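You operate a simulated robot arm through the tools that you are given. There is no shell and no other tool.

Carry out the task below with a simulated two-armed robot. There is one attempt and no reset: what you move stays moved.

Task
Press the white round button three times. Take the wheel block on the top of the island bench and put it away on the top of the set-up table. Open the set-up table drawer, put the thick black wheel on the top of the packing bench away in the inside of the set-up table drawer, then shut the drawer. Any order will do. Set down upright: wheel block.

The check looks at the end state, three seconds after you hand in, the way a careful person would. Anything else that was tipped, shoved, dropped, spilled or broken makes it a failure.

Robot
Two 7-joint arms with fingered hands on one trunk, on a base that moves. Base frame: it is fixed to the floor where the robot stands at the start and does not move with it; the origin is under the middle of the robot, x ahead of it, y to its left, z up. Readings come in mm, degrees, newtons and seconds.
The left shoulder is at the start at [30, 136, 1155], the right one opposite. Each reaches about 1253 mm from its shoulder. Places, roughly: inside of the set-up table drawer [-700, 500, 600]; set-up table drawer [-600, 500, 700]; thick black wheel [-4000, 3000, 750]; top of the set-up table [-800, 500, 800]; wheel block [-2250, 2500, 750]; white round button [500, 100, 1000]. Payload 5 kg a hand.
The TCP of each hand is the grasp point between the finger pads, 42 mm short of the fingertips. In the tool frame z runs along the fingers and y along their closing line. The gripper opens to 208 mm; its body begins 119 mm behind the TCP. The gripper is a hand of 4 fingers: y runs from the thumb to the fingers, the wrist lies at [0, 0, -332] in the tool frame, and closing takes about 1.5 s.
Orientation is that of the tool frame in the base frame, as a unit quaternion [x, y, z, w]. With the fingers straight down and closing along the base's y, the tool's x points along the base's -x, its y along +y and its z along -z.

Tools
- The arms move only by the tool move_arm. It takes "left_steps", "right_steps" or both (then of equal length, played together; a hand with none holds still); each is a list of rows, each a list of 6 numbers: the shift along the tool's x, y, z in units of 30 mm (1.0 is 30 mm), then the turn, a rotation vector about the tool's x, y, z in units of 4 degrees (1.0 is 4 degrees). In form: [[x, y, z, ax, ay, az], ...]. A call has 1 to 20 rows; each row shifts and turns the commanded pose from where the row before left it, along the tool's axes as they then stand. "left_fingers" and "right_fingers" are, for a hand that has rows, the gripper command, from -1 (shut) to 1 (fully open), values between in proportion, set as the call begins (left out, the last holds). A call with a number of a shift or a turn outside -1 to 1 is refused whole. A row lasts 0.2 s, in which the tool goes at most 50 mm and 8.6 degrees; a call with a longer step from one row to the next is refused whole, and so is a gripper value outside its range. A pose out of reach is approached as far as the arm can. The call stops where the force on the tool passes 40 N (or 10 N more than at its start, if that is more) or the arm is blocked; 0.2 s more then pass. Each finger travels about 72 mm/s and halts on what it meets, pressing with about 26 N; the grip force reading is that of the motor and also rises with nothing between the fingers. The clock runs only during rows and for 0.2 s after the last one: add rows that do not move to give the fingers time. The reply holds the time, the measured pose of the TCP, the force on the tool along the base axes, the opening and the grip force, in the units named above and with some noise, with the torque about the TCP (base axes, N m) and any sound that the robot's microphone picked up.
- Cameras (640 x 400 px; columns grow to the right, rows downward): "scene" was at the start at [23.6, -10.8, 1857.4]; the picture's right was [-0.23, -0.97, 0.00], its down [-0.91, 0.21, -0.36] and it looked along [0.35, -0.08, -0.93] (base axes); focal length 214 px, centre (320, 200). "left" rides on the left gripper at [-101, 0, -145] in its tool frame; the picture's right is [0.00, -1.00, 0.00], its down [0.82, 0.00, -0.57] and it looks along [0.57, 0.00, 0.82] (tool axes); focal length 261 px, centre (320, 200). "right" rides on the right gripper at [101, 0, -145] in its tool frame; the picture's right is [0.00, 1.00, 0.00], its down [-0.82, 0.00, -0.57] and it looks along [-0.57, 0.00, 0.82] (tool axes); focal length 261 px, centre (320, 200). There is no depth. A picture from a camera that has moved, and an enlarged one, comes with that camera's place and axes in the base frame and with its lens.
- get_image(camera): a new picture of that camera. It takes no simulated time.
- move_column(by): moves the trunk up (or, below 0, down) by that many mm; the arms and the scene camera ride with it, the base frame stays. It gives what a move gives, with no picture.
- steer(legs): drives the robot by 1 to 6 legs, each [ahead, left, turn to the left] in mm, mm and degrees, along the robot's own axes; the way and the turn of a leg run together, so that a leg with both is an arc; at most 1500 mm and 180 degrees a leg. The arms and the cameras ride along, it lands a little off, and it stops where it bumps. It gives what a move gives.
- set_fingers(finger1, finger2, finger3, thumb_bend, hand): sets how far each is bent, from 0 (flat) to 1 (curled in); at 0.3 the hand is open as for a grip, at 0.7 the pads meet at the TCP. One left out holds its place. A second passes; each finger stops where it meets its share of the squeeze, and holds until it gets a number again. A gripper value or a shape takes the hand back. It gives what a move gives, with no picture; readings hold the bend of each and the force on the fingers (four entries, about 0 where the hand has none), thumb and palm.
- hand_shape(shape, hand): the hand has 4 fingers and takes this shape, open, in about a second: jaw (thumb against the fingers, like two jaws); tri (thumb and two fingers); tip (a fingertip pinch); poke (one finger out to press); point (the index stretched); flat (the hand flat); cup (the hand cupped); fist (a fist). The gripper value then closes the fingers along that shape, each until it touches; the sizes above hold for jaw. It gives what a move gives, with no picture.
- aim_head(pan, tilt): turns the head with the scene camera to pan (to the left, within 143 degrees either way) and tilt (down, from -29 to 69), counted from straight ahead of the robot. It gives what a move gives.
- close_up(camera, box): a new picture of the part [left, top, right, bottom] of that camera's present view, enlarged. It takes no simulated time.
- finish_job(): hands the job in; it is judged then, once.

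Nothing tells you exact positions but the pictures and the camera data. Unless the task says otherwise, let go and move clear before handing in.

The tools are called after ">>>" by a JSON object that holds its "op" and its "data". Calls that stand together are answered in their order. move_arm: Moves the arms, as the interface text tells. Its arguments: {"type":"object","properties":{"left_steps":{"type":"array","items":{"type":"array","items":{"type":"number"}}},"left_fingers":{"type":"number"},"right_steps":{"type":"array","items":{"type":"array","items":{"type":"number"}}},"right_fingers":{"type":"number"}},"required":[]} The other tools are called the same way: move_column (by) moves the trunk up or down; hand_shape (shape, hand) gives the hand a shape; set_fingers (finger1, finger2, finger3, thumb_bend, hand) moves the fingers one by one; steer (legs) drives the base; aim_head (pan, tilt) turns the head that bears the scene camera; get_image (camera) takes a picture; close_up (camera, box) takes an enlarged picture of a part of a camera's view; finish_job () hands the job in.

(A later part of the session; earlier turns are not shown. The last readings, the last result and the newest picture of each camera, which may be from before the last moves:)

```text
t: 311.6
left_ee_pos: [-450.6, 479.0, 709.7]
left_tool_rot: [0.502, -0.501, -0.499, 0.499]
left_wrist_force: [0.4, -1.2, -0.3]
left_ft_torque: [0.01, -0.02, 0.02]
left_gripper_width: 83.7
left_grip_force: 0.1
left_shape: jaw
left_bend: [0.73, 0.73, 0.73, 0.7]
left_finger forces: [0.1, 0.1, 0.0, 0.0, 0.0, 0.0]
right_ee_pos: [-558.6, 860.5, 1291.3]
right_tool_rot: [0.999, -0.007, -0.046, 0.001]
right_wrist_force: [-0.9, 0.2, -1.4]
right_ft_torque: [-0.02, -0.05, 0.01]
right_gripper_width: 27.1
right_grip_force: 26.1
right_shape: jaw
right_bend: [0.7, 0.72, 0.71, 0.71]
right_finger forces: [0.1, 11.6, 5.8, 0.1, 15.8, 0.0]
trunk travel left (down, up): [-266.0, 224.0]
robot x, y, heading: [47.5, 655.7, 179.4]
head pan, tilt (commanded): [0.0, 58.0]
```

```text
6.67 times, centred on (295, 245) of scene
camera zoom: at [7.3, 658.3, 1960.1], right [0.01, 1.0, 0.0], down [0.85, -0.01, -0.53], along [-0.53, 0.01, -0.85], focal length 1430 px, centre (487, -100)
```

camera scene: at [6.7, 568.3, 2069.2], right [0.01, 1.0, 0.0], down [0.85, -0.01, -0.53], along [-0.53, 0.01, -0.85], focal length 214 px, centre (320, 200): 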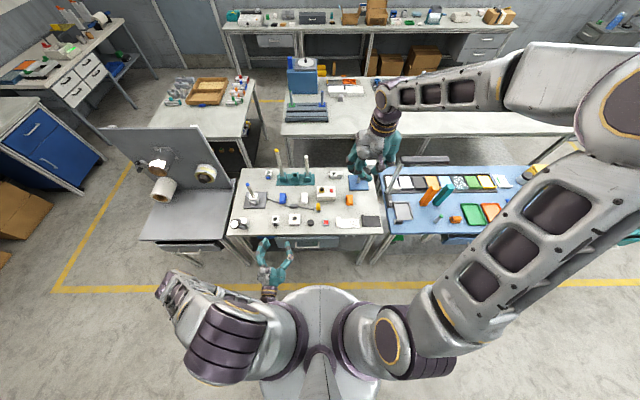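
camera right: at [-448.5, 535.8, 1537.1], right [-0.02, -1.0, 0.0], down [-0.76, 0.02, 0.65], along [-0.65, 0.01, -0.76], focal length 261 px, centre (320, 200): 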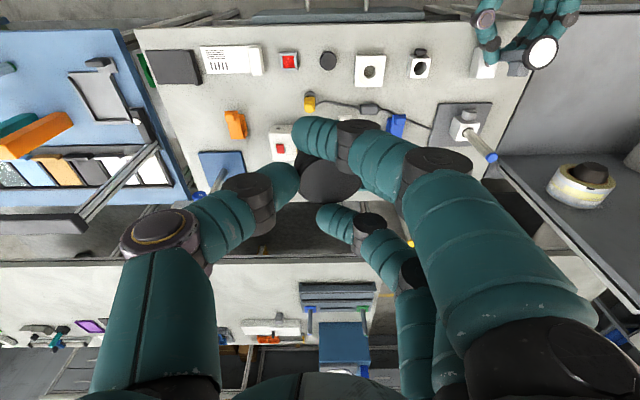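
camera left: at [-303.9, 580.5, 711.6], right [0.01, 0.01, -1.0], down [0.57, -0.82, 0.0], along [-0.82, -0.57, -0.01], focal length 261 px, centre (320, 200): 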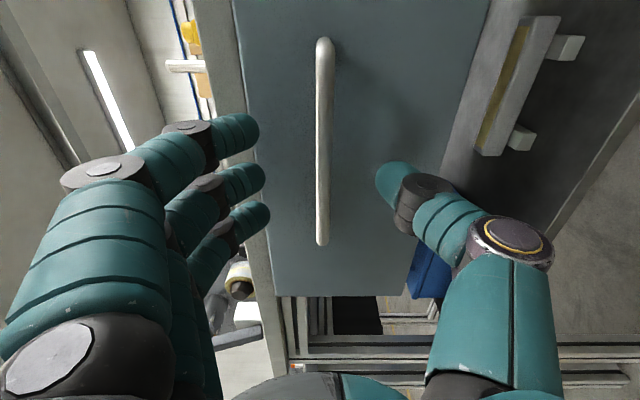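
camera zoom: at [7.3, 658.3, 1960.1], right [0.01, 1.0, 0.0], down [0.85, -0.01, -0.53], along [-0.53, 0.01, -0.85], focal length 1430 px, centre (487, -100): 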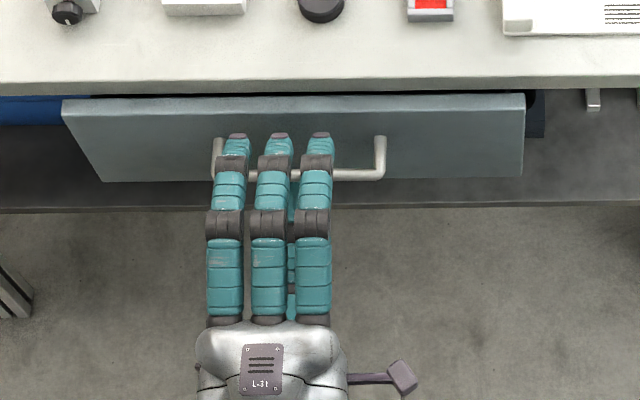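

The bar is centred between thumb and fingers. Closing on it.

>>> {"op": "move_arm", "data": {"left_steps": [[0, 0, 0, 0, 0, 0], [0, 0, 0, 0, 0, 0], [0, 0, 0, 0, 0, 0], [0, 0, 0, 0, 0, 0], [0, 0, 0, 0, 0, 0], [0, 0, 0, 0, 0, 0]], "left_fingers": -1}}

>>> {"op": "get_image", "data": {"camera": "left"}}

```text
t: 313.0
left_ee_pos: [-450.9, 478.6, 710.0]
left_tool_rot: [0.502, -0.501, -0.499, 0.497]
left_wrist_force: [-1.1, 0.9, 1.3]
left_ft_torque: [0.0, 0.06, -0.02]
left_gripper_width: 7.0
left_grip_force: 25.6
left_shape: jaw
left_bend: [0.7, 0.7, 0.7, 0.7]
left_finger forces: [7.7, 7.7, 7.8, 0.1, 22.0, 0.0]
right_ee_pos: [-558.8, 859.9, 1292.6]
right_tool_rot: [0.999, -0.006, -0.046, 0.002]
right_wrist_force: [-0.6, -0.1, -1.6]
right_ft_torque: [-0.02, 0.01, 0.01]
right_gripper_width: 26.8
right_grip_force: 26.2
right_shape: jaw
right_bend: [0.7, 0.72, 0.71, 0.71]
right_finger forces: [0.1, 11.7, 5.8, 0.0, 15.7, 0.1]
trunk travel left (down, up): [-266.0, 224.0]
robot x, y, heading: [53.2, 656.4, 179.1]
head pan, tilt (commanded): [0.0, 58.0]
```

```text
taken
camera left: at [-303.5, 580.3, 711.7], right [0.0, 0.01, -1.0], down [0.57, -0.82, 0.0], along [-0.82, -0.57, -0.01], focal length 261 px, centre (320, 200)
```

left: 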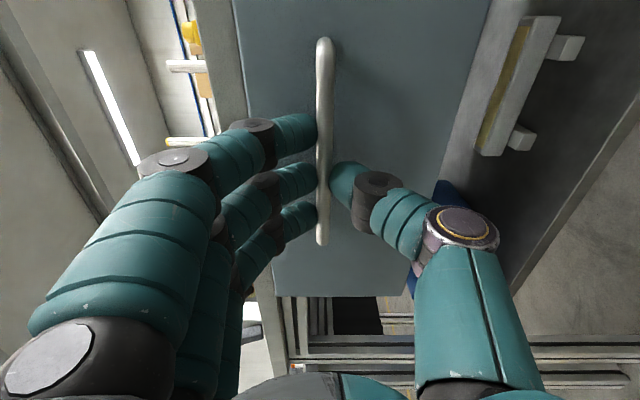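

Gripped firmly. Pulling the drawer open slowly with the arm.

>>> {"op": "move_arm", "data": {"left_steps": [[0, 0, -0.2, 0, 0, 0], [0, 0, -0.4, 0, 0, 0], [0, 0, -0.6, 0, 0, 0], [0, 0, -0.6, 0, 0, 0], [0, 0, -0.6, 0, 0, 0], [0, 0, -0.6, 0, 0, 0], [0, 0, -0.6, 0, 0, 0], [0, 0, -0.6, 0, 0, 0]]}}

>>> {"op": "get_image", "data": {"camera": "scene"}}

>>> {"op": "get_image", "data": {"camera": "left"}}

```text
t: 314.8
left_ee_pos: [-322.8, 480.3, 710.0]
left_tool_rot: [0.502, -0.501, -0.498, 0.499]
left_wrist_force: [1.3, -3.7, -4.0]
left_ft_torque: [0.01, -0.1, 0.08]
left_gripper_width: 6.8
left_grip_force: 26.0
left_shape: jaw
left_bend: [0.7, 0.7, 0.7, 0.7]
left_finger forces: [7.5, 7.5, 7.5, 0.0, 26.2, 0.1]
right_ee_pos: [-557.5, 860.3, 1293.7]
right_tool_rot: [0.999, -0.007, -0.047, 0.001]
right_wrist_force: [0.9, 0.0, -0.3]
right_ft_torque: [0.0, 0.08, -0.04]
right_gripper_width: 26.9
right_grip_force: 25.9
right_shape: jaw
right_bend: [0.7, 0.72, 0.71, 0.71]
right_finger forces: [0.0, 11.6, 5.8, 0.0, 15.6, 0.0]
trunk travel left (down, up): [-266.0, 224.0]
robot x, y, heading: [51.0, 653.0, 179.3]
head pan, tilt (commanded): [0.0, 58.0]
```

```text
taken
camera scene: at [9.3, 657.0, 1960.1], right [0.01, 1.0, 0.0], down [0.85, -0.01, -0.53], along [-0.53, 0.01, -0.85], focal length 214 px, centre (320, 200)
```

scene: 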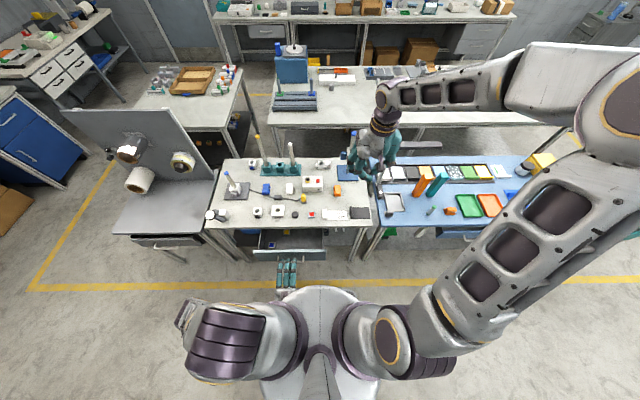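

```text
taken
camera left: at [-177.4, 580.6, 711.8], right [0.01, 0.01, -1.0], down [0.57, -0.82, 0.0], along [-0.82, -0.57, -0.01], focal length 261 px, centre (320, 200)
```

left: 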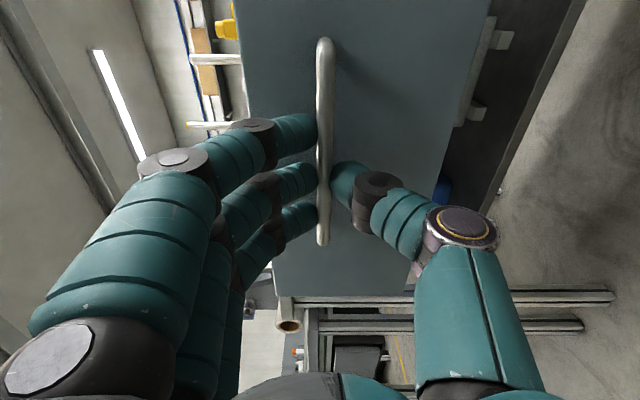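

The drawer slides freely. Continuing to pull.

>>> {"op": "move_arm", "data": {"left_steps": [[0, 0, -0.6, 0, 0, 0], [0, 0, -0.6, 0, 0, 0], [0, 0, -0.6, 0, 0, 0], [0, 0, -0.6, 0, 0, 0], [0, 0, -0.5, 0, 0, 0], [0, 0, -0.4, 0, 0, 0]]}}

>>> {"op": "close_up", "data": {"camera": "scene", "box": [200, 180, 400, 300]}}

```text
t: 316.2
left_ee_pos: [-224.1, 479.5, 711.8]
left_tool_rot: [-0.501, 0.502, 0.5, -0.497]
left_wrist_force: [1.0, 3.4, -10.0]
left_ft_torque: [0.01, -0.32, -0.11]
left_gripper_width: 6.6
left_grip_force: 25.9
left_shape: jaw
left_bend: [0.7, 0.7, 0.7, 0.7]
left_finger forces: [6.4, 6.6, 6.8, 0.0, 30.1, 0.0]
right_ee_pos: [-559.8, 859.6, 1291.7]
right_tool_rot: [0.999, -0.007, -0.045, 0.001]
right_wrist_force: [0.4, 0.6, -0.7]
right_ft_torque: [0.0, 0.01, -0.01]
right_gripper_width: 26.9
right_grip_force: 26.5
right_shape: jaw
right_bend: [0.7, 0.72, 0.71, 0.71]
right_finger forces: [0.1, 11.5, 5.8, 0.0, 15.6, 0.1]
trunk travel left (down, up): [-266.0, 224.0]
robot x, y, heading: [48.9, 655.0, 179.4]
head pan, tilt (commanded): [0.0, 58.0]
```

```text
3.20 times, centred on (300, 240) of scene
camera zoom: at [7.9, 657.7, 1960.0], right [0.01, 1.0, 0.0], down [0.85, -0.01, -0.53], along [-0.53, 0.01, -0.85], focal length 686 px, centre (384, 72)
```

zoom: 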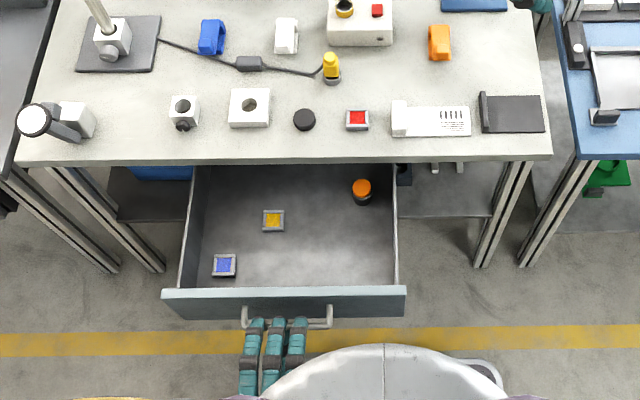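

The drawer is open about 225 mm; inside are a few small items with plenty of free floor. I'll let go of the handle and back the left hand away.

>>> {"op": "move_arm", "data": {"left_steps": [[0, 0, 0, 0, 0, 0], [0, 0, 0, 0, 0, 0], [0, 0, 0, 0, 0, 0], [0, 0, 0, 0, 0, 0], [0, 0, -0.4, 0, 0, 0], [0, 0, -0.7, 0, 0, 0], [0, 0, -0.7, 0, 0, 0]], "left_fingers": -0.1}}

>>> {"op": "get_image", "data": {"camera": "left"}}

>>> {"op": "close_up", "data": {"camera": "scene", "box": [200, 180, 400, 300]}}

```text
t: 317.8
left_ee_pos: [-170.4, 478.1, 709.2]
left_tool_rot: [0.501, -0.501, -0.5, 0.498]
left_wrist_force: [0.5, 0.1, 0.4]
left_ft_torque: [-0.04, 0.02, 0.01]
left_gripper_width: 93.2
left_grip_force: 0.1
left_shape: jaw
left_bend: [0.73, 0.73, 0.73, 0.7]
left_finger forces: [0.0, 0.0, 0.0, 0.0, 0.0, 0.0]
right_ee_pos: [-556.5, 860.9, 1292.1]
right_tool_rot: [0.999, -0.007, -0.046, 0.0]
right_wrist_force: [0.5, -0.5, 0.1]
right_ft_torque: [-0.02, 0.03, 0.02]
right_gripper_width: 26.8
right_grip_force: 25.9
right_shape: jaw
right_bend: [0.7, 0.72, 0.71, 0.71]
right_finger forces: [0.1, 11.5, 5.7, 0.0, 15.6, 0.1]
trunk travel left (down, up): [-266.0, 224.0]
robot x, y, heading: [45.3, 655.8, 179.1]
head pan, tilt (commanded): [0.0, 58.0]
```

```text
taken
camera left: at [-24.7, 579.9, 712.1], right [0.0, 0.01, -1.0], down [0.57, -0.82, 0.0], along [-0.82, -0.57, -0.01], focal length 261 px, centre (320, 200)
```

left: 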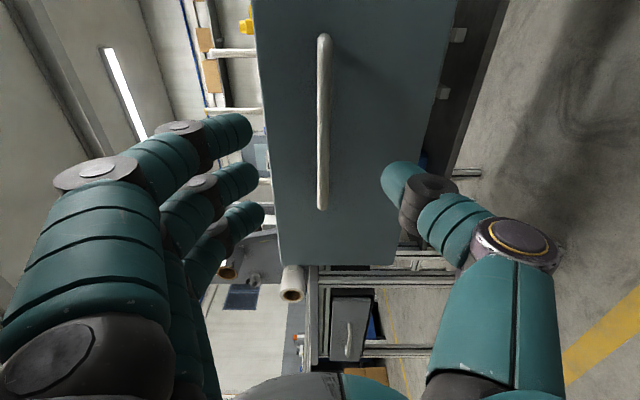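

```text
3.20 times, centred on (300, 240) of scene
camera zoom: at [8.9, 657.7, 1960.2], right [0.01, 1.0, 0.0], down [0.85, -0.01, -0.53], along [-0.53, 0.01, -0.85], focal length 686 px, centre (384, 72)
```

zoom: 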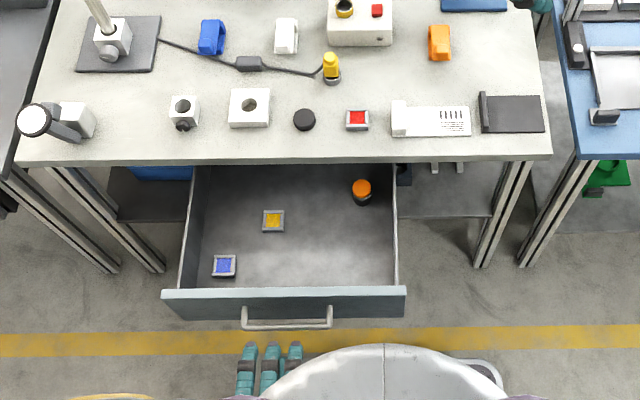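

The drawer stays open. Now bringing the right hand with the black wheel over the drawer.

>>> {"op": "move_arm", "data": {"right_steps": [[0.525, 0.92, 0.2, 0, 0, 0], [0.525, 0.92, 0.4, 0, 0, 0], [0.525, 0.92, 0.537, 0, 0, 0], [0.525, 0.92, 0.537, 0, 0, 0], [0.525, 0.92, 0.537, 0, 0, 0], [0.525, 0.92, 0.537, 0, 0, 0], [0.525, 0.92, 0.537, 0, 0, 0], [0.525, 0.92, 0.537, 0, 0, 0], [0.525, 0.92, 0.537, 0, 0, 0], [0.525, 0.92, 0.537, 0, 0, 0], [0.525, 0.92, 0.537, 0, 0, 0]]}}

>>> {"op": "get_image", "data": {"camera": "right"}}

>>> {"op": "get_image", "data": {"camera": "scene"}}

```text
t: 320.2
left_ee_pos: [-172.2, 477.9, 710.2]
left_tool_rot: [0.502, -0.501, -0.499, 0.498]
left_wrist_force: [0.2, -0.4, -0.3]
left_ft_torque: [0.02, 0.01, -0.06]
left_gripper_width: 93.0
left_grip_force: 0.0
left_shape: jaw
left_bend: [0.73, 0.73, 0.73, 0.7]
left_finger forces: [0.1, 0.0, 0.1, 0.1, 0.1, 0.0]
right_ee_pos: [-405.0, 553.2, 1114.8]
right_tool_rot: [0.999, -0.007, -0.046, 0.001]
right_wrist_force: [-0.2, -0.7, -1.1]
right_ft_torque: [0.08, 0.0, 0.0]
right_gripper_width: 26.7
right_grip_force: 25.9
right_shape: jaw
right_bend: [0.7, 0.72, 0.71, 0.71]
right_finger forces: [0.0, 11.6, 6.0, 0.0, 15.6, 0.0]
trunk travel left (down, up): [-266.0, 224.0]
robot x, y, heading: [49.1, 654.7, 179.2]
head pan, tilt (commanded): [0.0, 58.0]
```

```text
taken
camera right: at [-290.8, 552.7, 1249.8], right [-0.02, -1.0, 0.0], down [-0.76, 0.02, 0.65], along [-0.65, 0.01, -0.76], focal length 261 px, centre (320, 200)
```

right: 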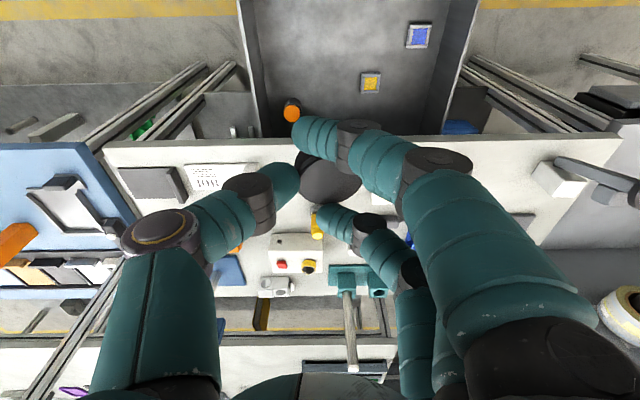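

```text
taken
camera scene: at [8.0, 655.7, 1960.1], right [0.01, 1.0, 0.0], down [0.85, -0.01, -0.53], along [-0.53, 0.01, -0.85], focal length 214 px, centre (320, 200)
```

scene: 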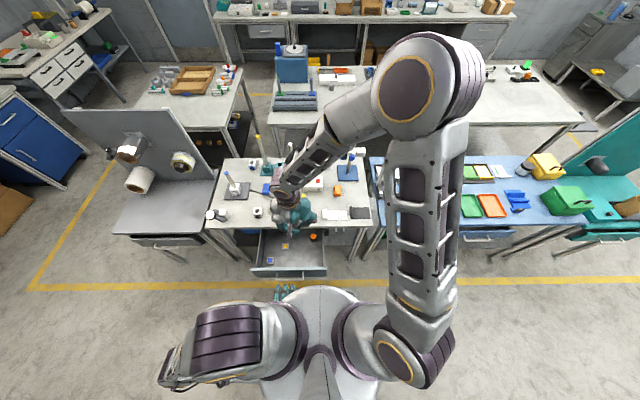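

The spot below the hand is free drawer floor. Descending into the drawer carefully.

>>> {"op": "move_arm", "data": {"right_steps": [[0.03, 0, 0.94, 0, 0, 0], [0.03, 0, 0.94, 0, 0, 0], [0.03, 0, 0.94, 0, 0, 0], [0.03, 0, 0.94, 0, 0, 0], [0.03, 0, 0.94, 0, 0, 0], [0.03, 0, 0.94, 0, 0, 0], [0.05, 0, 0.94, 0, 0, 0], [0.05, 0, 0.94, 0, 0, 0], [0.05, 0, 0.94, 0, 0, 0], [0.05, 0, 0.94, 0, 0, 0], [0.05, 0, 0.94, 0, 0, 0], [0.05, 0, 0.94, 0, 0, 0], [0.05, 0, 0.94, 0, 0, 0]]}}

>>> {"op": "get_image", "data": {"camera": "right"}}

>>> {"op": "close_up", "data": {"camera": "scene", "box": [200, 180, 400, 300]}}

```text
t: 323.0
left_ee_pos: [-170.5, 478.6, 710.7]
left_tool_rot: [-0.501, 0.502, 0.5, -0.497]
left_wrist_force: [-0.2, 0.1, 0.2]
left_ft_torque: [0.01, -0.03, 0.02]
left_gripper_width: 93.0
left_grip_force: 0.1
left_shape: jaw
left_bend: [0.73, 0.73, 0.73, 0.7]
left_finger forces: [0.0, 0.0, 0.0, 0.1, 0.1, 0.0]
right_ee_pos: [-423.2, 551.2, 746.6]
right_tool_rot: [0.999, -0.007, -0.046, 0.001]
right_wrist_force: [0.3, 0.0, -0.8]
right_ft_torque: [0.06, -0.12, -0.01]
right_gripper_width: 26.7
right_grip_force: 25.5
right_shape: jaw
right_bend: [0.7, 0.72, 0.72, 0.71]
right_finger forces: [0.1, 11.4, 4.5, 0.0, 15.2, 0.0]
trunk travel left (down, up): [-266.0, 224.0]
robot x, y, heading: [48.7, 657.9, 179.2]
head pan, tilt (commanded): [0.0, 58.0]
```

```text
taken
camera right: at [-308.6, 550.6, 882.5], right [-0.02, -1.0, 0.0], down [-0.76, 0.02, 0.65], along [-0.65, 0.01, -0.76], focal length 261 px, centre (320, 200)
```

right: 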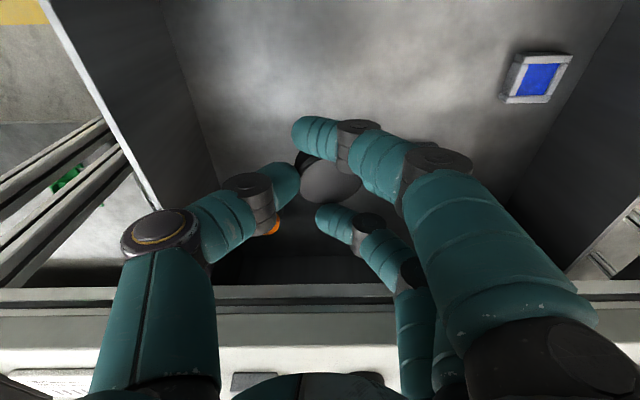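

```text
3.20 times, centred on (300, 240) of scene
camera zoom: at [7.6, 657.1, 1960.1], right [0.01, 1.0, 0.0], down [0.85, -0.01, -0.53], along [-0.53, 0.01, -0.85], focal length 686 px, centre (384, 72)
```

zoom: 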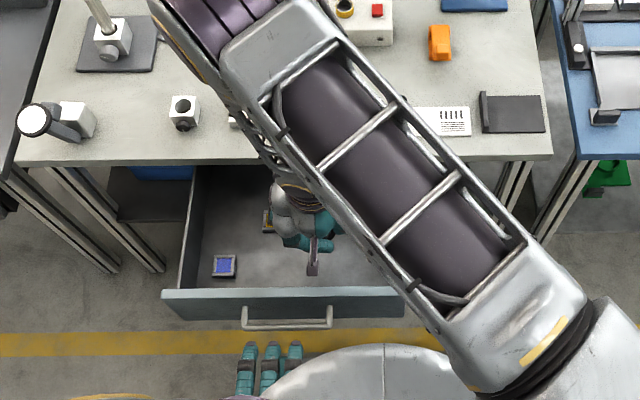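

Inside the drawer without contact. The floor should be near z≈617. Lowering the last part slowly.

>>> {"op": "move_arm", "data": {"right_steps": [[0.05, 0, 0.6, 0, 0, 0], [0.05, 0, 0.6, 0, 0, 0], [0.03, 0, 0.4, 0, 0, 0]]}}

>>> {"op": "move_arm", "data": {"right_steps": [[0.01, 0, 0.12, 0, 0, 0], [0.01, 0, 0.12, 0, 0, 0], [0.01, 0, 0.12, 0, 0, 0]]}}

>>> {"op": "get_image", "data": {"camera": "right"}}

```text
t: 323.8
left_ee_pos: [-170.6, 477.5, 710.3]
left_tool_rot: [-0.501, 0.502, 0.5, -0.498]
left_wrist_force: [0.0, 0.5, -1.3]
left_ft_torque: [0.03, 0.0, -0.04]
left_gripper_width: 92.8
left_grip_force: 0.0
left_shape: jaw
left_bend: [0.73, 0.73, 0.73, 0.7]
left_finger forces: [0.0, 0.1, 0.0, 0.0, 0.1, 0.0]
right_ee_pos: [-424.7, 551.5, 699.4]
right_tool_rot: [0.999, -0.007, -0.046, 0.002]
right_wrist_force: [-1.0, -0.8, -0.8]
right_ft_torque: [0.01, -0.04, 0.02]
right_gripper_width: 26.7
right_grip_force: 26.2
right_shape: jaw
right_bend: [0.7, 0.72, 0.72, 0.71]
right_finger forces: [0.0, 11.3, 4.5, 0.0, 15.2, 0.0]
trunk travel left (down, up): [-266.0, 224.0]
robot x, y, heading: [46.7, 656.0, 179.1]
head pan, tilt (commanded): [0.0, 58.0]
```

```text
t: 324.6
left_ee_pos: [-170.5, 478.0, 710.6]
left_tool_rot: [-0.501, 0.501, 0.5, -0.498]
left_wrist_force: [0.4, -0.2, 0.4]
left_ft_torque: [0.03, -0.01, -0.05]
left_gripper_width: 92.9
left_grip_force: 0.1
left_shape: jaw
left_bend: [0.73, 0.73, 0.73, 0.7]
left_finger forces: [0.0, 0.0, 0.1, 0.0, 0.0, 0.0]
right_ee_pos: [-422.2, 552.1, 688.5]
right_tool_rot: [0.999, -0.006, -0.046, 0.001]
right_wrist_force: [0.4, 0.3, -0.4]
right_ft_torque: [0.01, -0.01, -0.01]
right_gripper_width: 26.8
right_grip_force: 25.4
right_shape: jaw
right_bend: [0.7, 0.72, 0.72, 0.71]
right_finger forces: [0.0, 11.2, 4.4, 0.0, 15.2, 0.1]
trunk travel left (down, up): [-266.0, 224.0]
robot x, y, heading: [47.9, 654.6, 178.9]
head pan, tilt (commanded): [0.0, 58.0]
```

```text
taken
camera right: at [-308.9, 552.2, 825.5], right [-0.02, -1.0, 0.0], down [-0.76, 0.02, 0.64], along [-0.64, 0.01, -0.76], focal length 261 px, centre (320, 200)
```

right: 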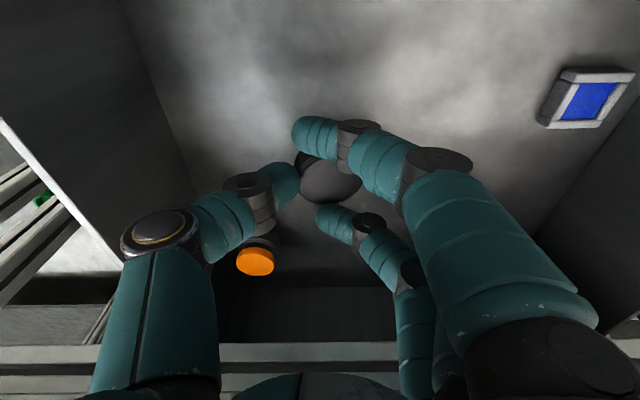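

>>> {"op": "move_arm", "data": {"right_steps": [[0.01, 0, 0.1, 0, 0, 0], [0.01, 0, 0.1, 0, 0, 0], [0.01, 0, 0.1, 0, 0, 0]]}}

>>> {"op": "move_arm", "data": {"right_steps": [[0.005, 0, 0.06, 0, 0, 0], [0.005, 0, 0.06, 0, 0, 0], [0.005, 0, 0.06, 0, 0, 0]]}}

```text
t: 325.4
left_ee_pos: [-170.3, 478.3, 709.4]
left_tool_rot: [-0.5, 0.502, 0.5, -0.498]
left_wrist_force: [-0.3, -1.2, 0.4]
left_ft_torque: [0.02, 0.03, -0.02]
left_gripper_width: 92.9
left_grip_force: 0.2
left_shape: jaw
left_bend: [0.73, 0.73, 0.73, 0.7]
left_finger forces: [0.0, 0.0, 0.0, 0.1, 0.0, 0.0]
right_ee_pos: [-424.0, 552.6, 680.7]
right_tool_rot: [0.999, -0.007, -0.046, 0.001]
right_wrist_force: [0.0, -0.4, -0.8]
right_ft_torque: [0.01, 0.0, -0.01]
right_gripper_width: 26.6
right_grip_force: 25.6
right_shape: jaw
right_bend: [0.7, 0.72, 0.72, 0.71]
right_finger forces: [0.0, 11.3, 4.3, 0.0, 15.2, 0.0]
trunk travel left (down, up): [-266.0, 224.0]
robot x, y, heading: [50.7, 657.1, 179.2]
head pan, tilt (commanded): [0.0, 58.0]
```

```text
t: 326.2
left_ee_pos: [-171.6, 477.9, 710.2]
left_tool_rot: [-0.501, 0.501, 0.499, -0.499]
left_wrist_force: [-0.1, 0.2, 0.5]
left_ft_torque: [-0.01, -0.02, -0.01]
left_gripper_width: 92.9
left_grip_force: 0.1
left_shape: jaw
left_bend: [0.73, 0.73, 0.73, 0.7]
left_finger forces: [0.0, 0.0, 0.0, 0.0, 0.0, 0.0]
right_ee_pos: [-423.5, 552.2, 674.5]
right_tool_rot: [0.999, -0.007, -0.047, 0.001]
right_wrist_force: [0.6, 0.1, -1.0]
right_ft_torque: [-0.01, 0.0, 0.02]
right_gripper_width: 26.7
right_grip_force: 25.5
right_shape: jaw
right_bend: [0.7, 0.72, 0.72, 0.71]
right_finger forces: [0.0, 11.4, 4.5, 0.0, 15.2, 0.0]
trunk travel left (down, up): [-266.0, 224.0]
robot x, y, heading: [48.1, 657.9, 179.2]
head pan, tilt (commanded): [0.0, 58.0]
```

>>> {"op": "move_arm", "data": {"right_steps": [[0.005, 0, 0.08, 0, 0, 0], [0.005, 0, 0.08, 0, 0, 0], [0.005, 0, 0.08, 0, 0, 0]]}}

>>> {"op": "move_arm", "data": {"right_steps": [[0.005, 0, 0.08, 0, 0, 0], [0.005, 0, 0.08, 0, 0, 0]]}}

>>> {"op": "get_image", "data": {"camera": "right"}}

```text
t: 327.0
left_ee_pos: [-171.7, 478.0, 710.7]
left_tool_rot: [0.501, -0.5, -0.5, 0.498]
left_wrist_force: [-0.4, -0.2, 0.7]
left_ft_torque: [-0.01, -0.01, 0.0]
left_gripper_width: 92.9
left_grip_force: 0.0
left_shape: jaw
left_bend: [0.73, 0.73, 0.73, 0.7]
left_finger forces: [0.1, 0.1, 0.0, 0.1, 0.1, 0.0]
right_ee_pos: [-424.7, 552.3, 668.9]
right_tool_rot: [0.999, -0.007, -0.047, 0.0]
right_wrist_force: [0.2, 1.9, 14.4]
right_ft_torque: [-0.28, 0.29, 0.0]
right_gripper_width: 27.3
right_grip_force: 26.0
right_shape: jaw
right_bend: [0.7, 0.73, 0.72, 0.71]
right_finger forces: [0.0, 15.8, 10.6, 0.0, 20.0, 0.1]
trunk travel left (down, up): [-266.0, 224.0]
robot x, y, heading: [48.6, 654.0, 179.1]
head pan, tilt (commanded): [0.0, 58.0]
```

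```text
t: 327.6
left_ee_pos: [-169.8, 478.4, 711.2]
left_tool_rot: [0.501, -0.501, -0.5, 0.499]
left_wrist_force: [-0.8, 0.5, 0.3]
left_ft_torque: [0.0, 0.03, -0.02]
left_gripper_width: 92.9
left_grip_force: 0.0
left_shape: jaw
left_bend: [0.73, 0.73, 0.73, 0.7]
left_finger forces: [0.0, 0.0, 0.1, 0.0, 0.0, 0.0]
right_ee_pos: [-425.7, 551.6, 665.1]
right_tool_rot: [0.999, -0.007, -0.048, 0.002]
right_wrist_force: [-1.4, 2.0, 39.5]
right_ft_torque: [-0.5, 1.11, -0.06]
right_gripper_width: 29.2
right_grip_force: 25.3
right_shape: jaw
right_bend: [0.7, 0.74, 0.73, 0.7]
right_finger forces: [0.1, 16.2, 33.5, 0.0, 23.3, 0.0]
trunk travel left (down, up): [-266.0, 224.0]
robot x, y, heading: [50.0, 653.0, 179.2]
head pan, tilt (commanded): [0.0, 58.0]
```

```text
taken
camera right: at [-310.5, 550.9, 799.8], right [-0.02, -1.0, 0.01], down [-0.76, 0.02, 0.65], along [-0.65, 0.01, -0.76], focal length 261 px, centre (320, 200)
```

right: 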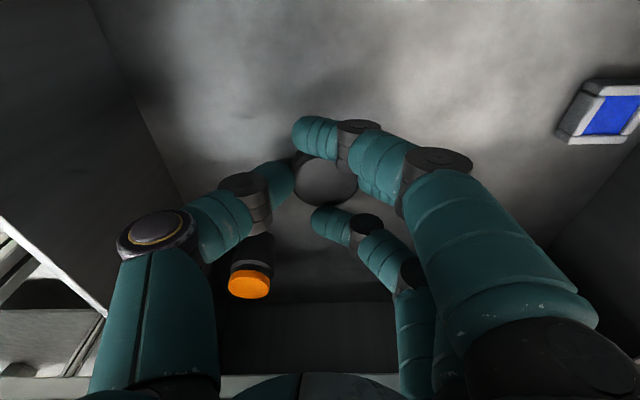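

The wheel is on the drawer floor. Easing the pressure, then releasing.

>>> {"op": "move_arm", "data": {"right_steps": [[0, 0, -0.08, 0, 0, 0], [0, 0, -0.06, 0, 0, 0], [0, 0, 0, 0, 0, 0]]}}

>>> {"op": "move_arm", "data": {"right_steps": [[0, 0, 0, 0, 0, 0], [0, 0, 0, 0, 0, 0], [0, 0, 0, 0, 0, 0], [0, 0, 0, 0, 0, 0]], "right_fingers": 0}}

>>> {"op": "get_image", "data": {"camera": "right"}}

```text
t: 328.4
left_ee_pos: [-171.5, 478.0, 710.2]
left_tool_rot: [-0.501, 0.501, 0.5, -0.498]
left_wrist_force: [-0.2, -0.1, 0.8]
left_ft_torque: [-0.03, 0.01, 0.0]
left_gripper_width: 93.0
left_grip_force: 0.0
left_shape: jaw
left_bend: [0.73, 0.73, 0.73, 0.7]
left_finger forces: [0.0, 0.0, 0.0, 0.0, 0.0, 0.0]
right_ee_pos: [-422.8, 552.9, 666.8]
right_tool_rot: [0.999, -0.007, -0.046, 0.001]
right_wrist_force: [-0.9, -1.3, 15.1]
right_ft_torque: [-0.47, 0.48, 0.05]
right_gripper_width: 28.0
right_grip_force: 25.4
right_shape: jaw
right_bend: [0.7, 0.73, 0.73, 0.7]
right_finger forces: [0.0, 17.0, 22.9, 0.0, 14.2, 0.0]
trunk travel left (down, up): [-266.0, 224.0]
robot x, y, heading: [48.3, 654.5, 179.1]
head pan, tilt (commanded): [0.0, 58.0]
```

```text
t: 329.4
left_ee_pos: [-170.9, 476.9, 710.7]
left_tool_rot: [0.502, -0.501, -0.5, 0.498]
left_wrist_force: [0.0, 0.5, -0.1]
left_ft_torque: [0.01, -0.02, 0.02]
left_gripper_width: 93.1
left_grip_force: 0.1
left_shape: jaw
left_bend: [0.73, 0.73, 0.73, 0.7]
left_finger forces: [0.0, 0.0, 0.1, 0.0, 0.0, 0.1]
right_ee_pos: [-423.4, 553.5, 666.4]
right_tool_rot: [0.999, -0.007, -0.046, 0.0]
right_wrist_force: [0.6, 0.3, 0.2]
right_ft_torque: [-0.03, 0.0, -0.03]
right_gripper_width: 103.4
right_grip_force: 0.0
right_shape: jaw
right_bend: [0.73, 0.73, 0.73, 0.7]
right_finger forces: [0.0, 0.0, 0.0, 0.0, 0.1, 0.1]
trunk travel left (down, up): [-266.0, 224.0]
robot x, y, heading: [49.6, 656.9, 179.2]
head pan, tilt (commanded): [0.0, 58.0]
```

```text
taken
camera right: at [-309.8, 551.9, 802.0], right [-0.02, -1.0, 0.0], down [-0.76, 0.02, 0.65], along [-0.65, 0.01, -0.76], focal length 261 px, centre (320, 200)
```

right: 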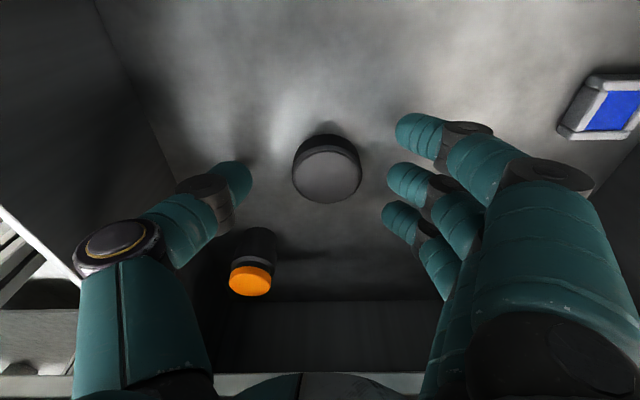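

The wheel rests flat on the drawer floor. Lifting the right hand straight out.

>>> {"op": "move_arm", "data": {"right_steps": [[-0.03, 0, -0.4, 0, 0, 0], [-0.06, 0, -0.7, 0, 0, 0], [-0.087, 0, -0.95, 0, 0, 0], [-0.087, 0, -0.95, 0, 0, 0], [-0.087, 0, -0.95, 0, 0, 0], [-0.087, 0, -0.95, 0, 0, 0], [-0.087, 0, -0.95, 0, 0, 0], [-0.087, 0, -0.95, 0, 0, 0], [-0.087, 0, -0.95, 0, 0, 0], [-0.087, 0, -0.95, 0, 0, 0], [-0.087, 0, -0.95, 0, 0, 0], [-0.087, 0, -0.95, 0, 0, 0], [-0.087, 0, -0.95, 0, 0, 0], [-0.087, 0, -0.95, 0, 0, 0], [-0.087, 0, -0.95, 0, 0, 0]]}}

>>> {"op": "move_arm", "data": {"right_steps": [[0, -0.9, -0.5, 0, 0, 0], [0, -0.9, -0.5, 0, 0, 0], [0, -0.9, -0.5, 0, 0, 0], [0, -0.9, -0.5, 0, 0, 0], [0, -0.9, 0, 0, 0, 0], [0, -0.9, 0, 0, 0, 0], [0, -0.9, 0, 0, 0, 0], [0, -0.9, 0, 0, 0, 0], [0, -0.9, 0, 0, 0, 0]]}}

>>> {"op": "close_up", "data": {"camera": "scene", "box": [200, 180, 400, 300]}}

>>> {"op": "get_image", "data": {"camera": "left"}}

```text
t: 332.6
left_ee_pos: [-170.6, 479.0, 712.1]
left_tool_rot: [-0.5, 0.501, 0.5, -0.499]
left_wrist_force: [-0.6, 0.5, -0.5]
left_ft_torque: [0.01, -0.04, 0.07]
left_gripper_width: 93.1
left_grip_force: 0.0
left_shape: jaw
left_bend: [0.73, 0.73, 0.73, 0.7]
left_finger forces: [0.0, 0.1, 0.0, 0.0, 0.2, 0.0]
right_ee_pos: [-422.2, 555.5, 1072.9]
right_tool_rot: [0.999, -0.007, -0.046, 0.001]
right_wrist_force: [-0.3, 0.3, -1.4]
right_ft_torque: [-0.05, 0.09, 0.07]
right_gripper_width: 103.3
right_grip_force: 0.0
right_shape: jaw
right_bend: [0.73, 0.73, 0.73, 0.7]
right_finger forces: [0.0, 0.0, 0.0, 0.1, 0.0, 0.1]
trunk travel left (down, up): [-266.0, 224.0]
robot x, y, heading: [46.5, 654.8, 179.2]
head pan, tilt (commanded): [0.0, 58.0]
```

```text
t: 334.6
left_ee_pos: [-171.1, 478.0, 711.0]
left_tool_rot: [0.502, -0.501, -0.499, 0.498]
left_wrist_force: [-0.5, 0.9, 0.1]
left_ft_torque: [0.01, 0.01, 0.04]
left_gripper_width: 93.1
left_grip_force: 0.0
left_shape: jaw
left_bend: [0.73, 0.73, 0.73, 0.7]
left_finger forces: [0.0, 0.1, 0.0, 0.0, 0.0, 0.0]
right_ee_pos: [-412.6, 797.1, 1129.5]
right_tool_rot: [0.999, -0.006, -0.046, 0.001]
right_wrist_force: [0.0, 0.3, -0.3]
right_ft_torque: [-0.1, 0.01, 0.02]
right_gripper_width: 103.5
right_grip_force: 0.1
right_shape: jaw
right_bend: [0.73, 0.73, 0.73, 0.7]
right_finger forces: [0.1, 0.0, 0.0, 0.0, 0.0, 0.0]
trunk travel left (down, up): [-266.0, 224.0]
robot x, y, heading: [47.7, 652.4, 179.3]
head pan, tilt (commanded): [0.0, 58.0]
```

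```text
3.20 times, centred on (300, 240) of scene
camera zoom: at [8.4, 658.9, 1960.2], right [0.01, 1.0, 0.0], down [0.85, -0.01, -0.53], along [-0.53, 0.01, -0.85], focal length 686 px, centre (384, 72)
```

zoom: 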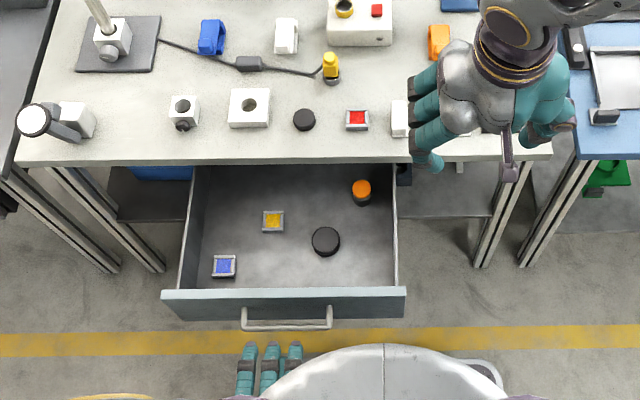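

```text
taken
camera left: at [-25.0, 580.3, 712.1], right [0.0, 0.01, -1.0], down [0.57, -0.82, 0.0], along [-0.82, -0.57, -0.01], focal length 261 px, centre (320, 200)
```

left: 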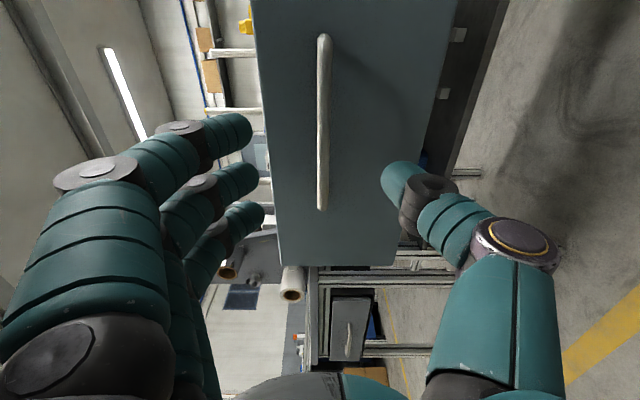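

The black wheel is in the drawer. Now I'll re-grip the handle with the left hand and push the drawer shut gently.

>>> {"op": "move_arm", "data": {"left_steps": [[0, 0, 0.6, 0, 0, 0], [0, 0, 0.6, 0, 0, 0], [0, 0, 0.55, 0, 0, 0], [0, 0, 0, 0, 0, 0]]}}

>>> {"op": "move_arm", "data": {"left_steps": [[0, 0, 0, 0, 0, 0], [0, 0, 0, 0, 0, 0], [0, 0, 0, 0, 0, 0], [0, 0, 0, 0, 0, 0], [0, 0, 0, 0, 0, 0], [0, 0, 0, 0, 0, 0]], "left_fingers": -1}}

>>> {"op": "get_image", "data": {"camera": "left"}}

```text
t: 335.6
left_ee_pos: [-224.0, 478.0, 710.7]
left_tool_rot: [0.502, -0.5, -0.499, 0.499]
left_wrist_force: [-0.1, 0.4, 0.9]
left_ft_torque: [0.02, -0.01, -0.01]
left_gripper_width: 92.8
left_grip_force: 0.0
left_shape: jaw
left_bend: [0.73, 0.73, 0.73, 0.7]
left_finger forces: [0.0, 0.1, 0.0, 0.0, 0.1, 0.0]
right_ee_pos: [-412.1, 796.6, 1129.6]
right_tool_rot: [0.999, -0.006, -0.046, 0.0]
right_wrist_force: [-0.1, -0.5, -0.4]
right_ft_torque: [0.0, 0.03, 0.02]
right_gripper_width: 103.4
right_grip_force: 0.0
right_shape: jaw
right_bend: [0.73, 0.73, 0.73, 0.7]
right_finger forces: [0.0, 0.0, 0.0, 0.1, 0.0, 0.1]
trunk travel left (down, up): [-266.0, 224.0]
robot x, y, heading: [49.3, 656.9, 179.0]
head pan, tilt (commanded): [0.0, 58.0]
```

```text
t: 337.0
left_ee_pos: [-222.9, 479.5, 710.5]
left_tool_rot: [-0.501, 0.501, 0.5, -0.497]
left_wrist_force: [-0.7, 0.0, 0.6]
left_ft_torque: [0.03, 0.04, 0.01]
left_gripper_width: 7.0
left_grip_force: 25.8
left_shape: jaw
left_bend: [0.7, 0.7, 0.7, 0.7]
left_finger forces: [7.6, 7.8, 7.8, 0.0, 22.3, 0.0]
right_ee_pos: [-413.6, 795.4, 1128.6]
right_tool_rot: [0.999, -0.007, -0.046, 0.002]
right_wrist_force: [-0.6, 0.0, 0.3]
right_ft_torque: [-0.02, 0.0, -0.01]
right_gripper_width: 103.2
right_grip_force: 0.0
right_shape: jaw
right_bend: [0.73, 0.73, 0.73, 0.7]
right_finger forces: [0.0, 0.0, 0.0, 0.0, 0.0, 0.0]
trunk travel left (down, up): [-266.0, 224.0]
robot x, y, heading: [50.4, 654.1, 179.2]
head pan, tilt (commanded): [0.0, 58.0]
```

```text
taken
camera left: at [-77.8, 580.2, 711.7], right [0.0, 0.01, -1.0], down [0.57, -0.82, 0.0], along [-0.82, -0.57, -0.01], focal length 261 px, centre (320, 200)
```

left: 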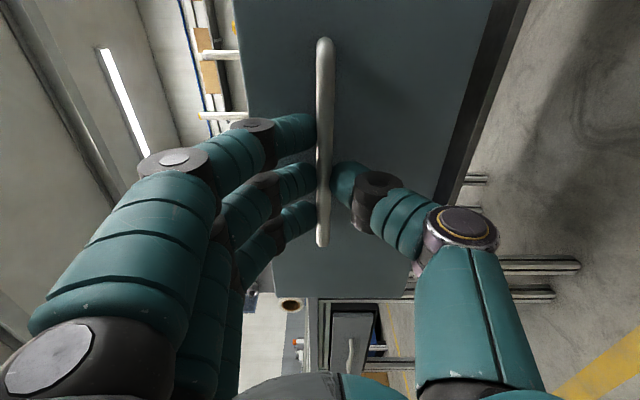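

Gripped. Pushing the drawer in slowly.

>>> {"op": "move_arm", "data": {"left_steps": [[0, 0, 0.15, 0, 0, 0], [0, 0, 0.3, 0, 0, 0], [0, 0, 0.4, 0, 0, 0], [0, 0, 0.4, 0, 0, 0], [0, 0, 0.4, 0, 0, 0], [0, 0, 0.4, 0, 0, 0], [0, 0, 0.4, 0, 0, 0], [0, 0, 0.4, 0, 0, 0], [0, 0, 0.4, 0, 0, 0], [0, 0, 0.4, 0, 0, 0], [0, 0, 0.4, 0, 0, 0], [0, 0, 0.4, 0, 0, 0], [0, 0, 0.4, 0, 0, 0], [0, 0, 0.4, 0, 0, 0], [0, 0, 0.4, 0, 0, 0], [0, 0, 0.4, 0, 0, 0], [0, 0, 0.4, 0, 0, 0], [0, 0, 0.4, 0, 0, 0], [0, 0, 0.3, 0, 0, 0]]}}

>>> {"op": "move_arm", "data": {"left_steps": [[0, 0, 0.15, 0, 0, 0], [0, 0, 0.1, 0, 0, 0], [0, 0, 0.08, 0, 0, 0]]}}

>>> {"op": "close_up", "data": {"camera": "scene", "box": [200, 180, 400, 300]}}

```text
t: 341.0
left_ee_pos: [-437.7, 478.7, 710.4]
left_tool_rot: [0.501, -0.501, -0.499, 0.499]
left_wrist_force: [0.0, -6.4, 2.3]
left_ft_torque: [0.01, 0.04, 0.16]
left_gripper_width: 7.0
left_grip_force: 26.2
left_shape: jaw
left_bend: [0.7, 0.7, 0.7, 0.7]
left_finger forces: [8.9, 8.7, 8.5, 0.0, 24.5, 0.0]
right_ee_pos: [-413.5, 795.7, 1128.3]
right_tool_rot: [0.999, -0.007, -0.046, 0.001]
right_wrist_force: [0.2, 0.4, 0.5]
right_ft_torque: [0.02, -0.01, 0.01]
right_gripper_width: 103.4
right_grip_force: 0.0
right_shape: jaw
right_bend: [0.73, 0.73, 0.73, 0.7]
right_finger forces: [0.0, 0.0, 0.0, 0.0, 0.0, 0.0]
trunk travel left (down, up): [-266.0, 224.0]
robot x, y, heading: [45.0, 657.1, 179.2]
head pan, tilt (commanded): [0.0, 58.0]
```

```text
t: 341.8
left_ee_pos: [-446.8, 480.0, 710.1]
left_tool_rot: [0.502, -0.501, -0.499, 0.498]
left_wrist_force: [-1.0, -7.8, 3.2]
left_ft_torque: [-0.02, 0.16, 0.23]
left_gripper_width: 6.8
left_grip_force: 26.2
left_shape: jaw
left_bend: [0.7, 0.7, 0.7, 0.7]
left_finger forces: [9.2, 9.2, 9.0, 0.0, 23.2, 0.0]
right_ee_pos: [-413.7, 796.7, 1130.2]
right_tool_rot: [0.999, -0.007, -0.047, 0.001]
right_wrist_force: [-0.4, 0.3, 0.6]
right_ft_torque: [-0.04, -0.03, -0.01]
right_gripper_width: 103.5
right_grip_force: 0.0
right_shape: jaw
right_bend: [0.73, 0.73, 0.73, 0.7]
right_finger forces: [0.0, 0.0, 0.1, 0.0, 0.0, 0.1]
trunk travel left (down, up): [-266.0, 224.0]
robot x, y, heading: [49.8, 654.6, 179.3]
head pan, tilt (commanded): [0.0, 58.0]
```

```text
3.20 times, centred on (300, 240) of scene
camera zoom: at [7.7, 657.2, 1960.2], right [0.01, 1.0, 0.0], down [0.85, -0.01, -0.53], along [-0.53, 0.01, -0.85], focal length 686 px, centre (384, 72)
```

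zoom: 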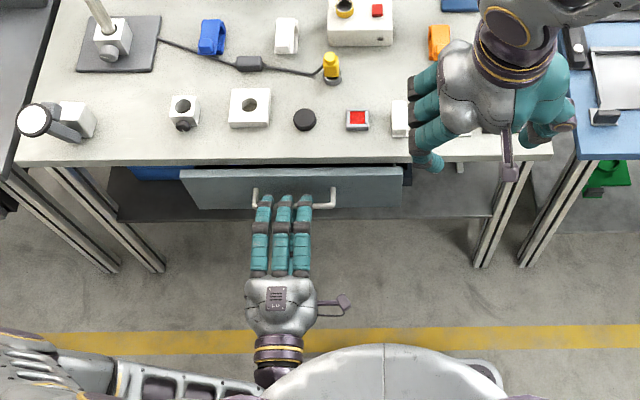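

Nearly closed. Pushing the last millimetres until it meets its stop.

>>> {"op": "move_arm", "data": {"left_steps": [[0, 0, 0.08, 0, 0, 0], [0, 0, 0.08, 0, 0, 0], [0, 0, 0.06, 0, 0, 0]]}}

>>> {"op": "move_arm", "data": {"left_steps": [[0, 0, 0.06, 0, 0, 0], [0, 0, 0.06, 0, 0, 0]]}}

```text
t: 342.6
left_ee_pos: [-452.2, 479.4, 709.2]
left_tool_rot: [-0.501, 0.501, 0.5, -0.498]
left_wrist_force: [13.8, -6.2, 5.7]
left_ft_torque: [-0.01, 0.18, 0.2]
left_gripper_width: 7.1
left_grip_force: 26.2
left_shape: jaw
left_bend: [0.7, 0.7, 0.7, 0.7]
left_finger forces: [9.9, 9.9, 9.9, 0.0, 25.9, 0.0]
right_ee_pos: [-412.2, 796.3, 1129.4]
right_tool_rot: [0.999, -0.007, -0.047, 0.001]
right_wrist_force: [0.5, 1.2, -0.7]
right_ft_torque: [0.01, -0.03, 0.03]
right_gripper_width: 103.5
right_grip_force: 0.1
right_shape: jaw
right_bend: [0.73, 0.73, 0.73, 0.7]
right_finger forces: [0.0, 0.1, 0.0, 0.1, 0.1, 0.0]
trunk travel left (down, up): [-266.0, 224.0]
robot x, y, heading: [47.3, 654.9, 179.3]
head pan, tilt (commanded): [0.0, 58.0]
```

```text
t: 343.2
left_ee_pos: [-454.1, 479.3, 710.1]
left_tool_rot: [0.501, -0.501, -0.499, 0.498]
left_wrist_force: [34.6, -7.3, 0.6]
left_ft_torque: [0.0, -0.07, 0.18]
left_gripper_width: 8.6
left_grip_force: 26.2
left_shape: jaw
left_bend: [0.7, 0.7, 0.7, 0.71]
left_finger forces: [9.8, 9.8, 9.6, 0.0, 33.1, 0.0]
right_ee_pos: [-410.6, 795.6, 1129.9]
right_tool_rot: [0.999, -0.007, -0.047, 0.0]
right_wrist_force: [0.0, 0.7, 1.6]
right_ft_torque: [-0.01, -0.02, 0.01]
right_gripper_width: 103.3
right_grip_force: 0.1
right_shape: jaw
right_bend: [0.73, 0.73, 0.73, 0.7]
right_finger forces: [0.0, 0.0, 0.0, 0.0, 0.1, 0.1]
trunk travel left (down, up): [-266.0, 224.0]
robot x, y, heading: [42.4, 655.9, 179.3]
head pan, tilt (commanded): [0.0, 58.0]
```

It's against its stop — fully shut. Releasing the handle and backing away.

>>> {"op": "move_arm", "data": {"left_steps": [[0, 0, 0, 0, 0, 0], [0, 0, 0, 0, 0, 0], [0, 0, 0, 0, 0, 0], [0, 0, 0, 0, 0, 0], [0, 0, -0.3, 0, 0, 0], [0, 0, -0.6, 0, 0, 0], [0, 0, -0.7, 0, 0, 0], [0, 0, -0.7, 0, 0, 0], [0, 0, -0.7, 0, 0, 0]], "left_fingers": 0}}

>>> {"op": "get_image", "data": {"camera": "left"}}

>>> {"op": "close_up", "data": {"camera": "scene", "box": [200, 180, 400, 300]}}

```text
t: 345.2
left_ee_pos: [-368.4, 477.8, 711.6]
left_tool_rot: [0.501, -0.501, -0.499, 0.498]
left_wrist_force: [0.0, 0.9, 0.4]
left_ft_torque: [0.0, -0.02, 0.0]
left_gripper_width: 103.4
left_grip_force: 0.0
left_shape: jaw
left_bend: [0.73, 0.73, 0.73, 0.7]
left_finger forces: [0.1, 0.1, 0.1, 0.0, 0.0, 0.1]
right_ee_pos: [-413.2, 797.2, 1129.6]
right_tool_rot: [0.999, -0.007, -0.046, 0.002]
right_wrist_force: [-0.5, 0.4, 0.0]
right_ft_torque: [-0.02, 0.0, 0.0]
right_gripper_width: 103.2
right_grip_force: 0.0
right_shape: jaw
right_bend: [0.73, 0.73, 0.73, 0.7]
right_finger forces: [0.0, 0.1, 0.1, 0.1, 0.1, 0.1]
trunk travel left (down, up): [-266.0, 224.0]
robot x, y, heading: [48.5, 656.4, 179.1]
head pan, tilt (commanded): [0.0, 58.0]
```

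```text
taken
camera left: at [-221.3, 579.4, 713.4], right [0.0, 0.01, -1.0], down [0.57, -0.82, 0.0], along [-0.82, -0.57, -0.01], focal length 261 px, centre (320, 200)
```

left: 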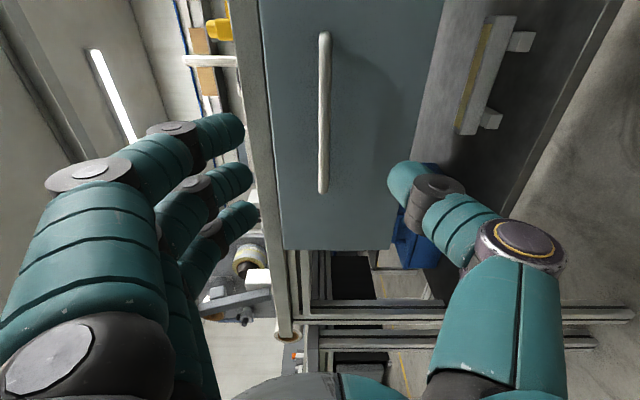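

```text
3.20 times, centred on (300, 240) of scene
camera zoom: at [8.5, 657.6, 1960.2], right [0.01, 1.0, 0.0], down [0.85, -0.01, -0.53], along [-0.53, 0.01, -0.85], focal length 686 px, centre (384, 72)
```

zoom: 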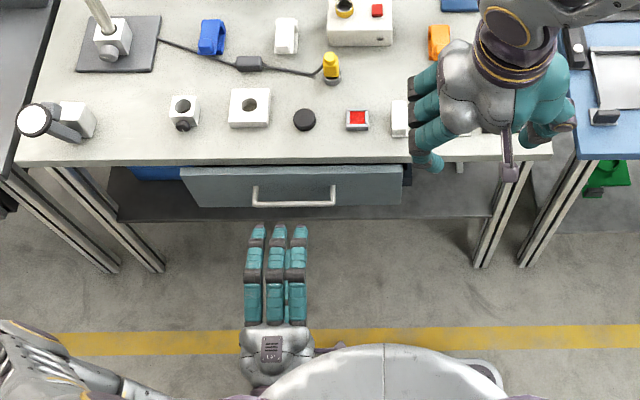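

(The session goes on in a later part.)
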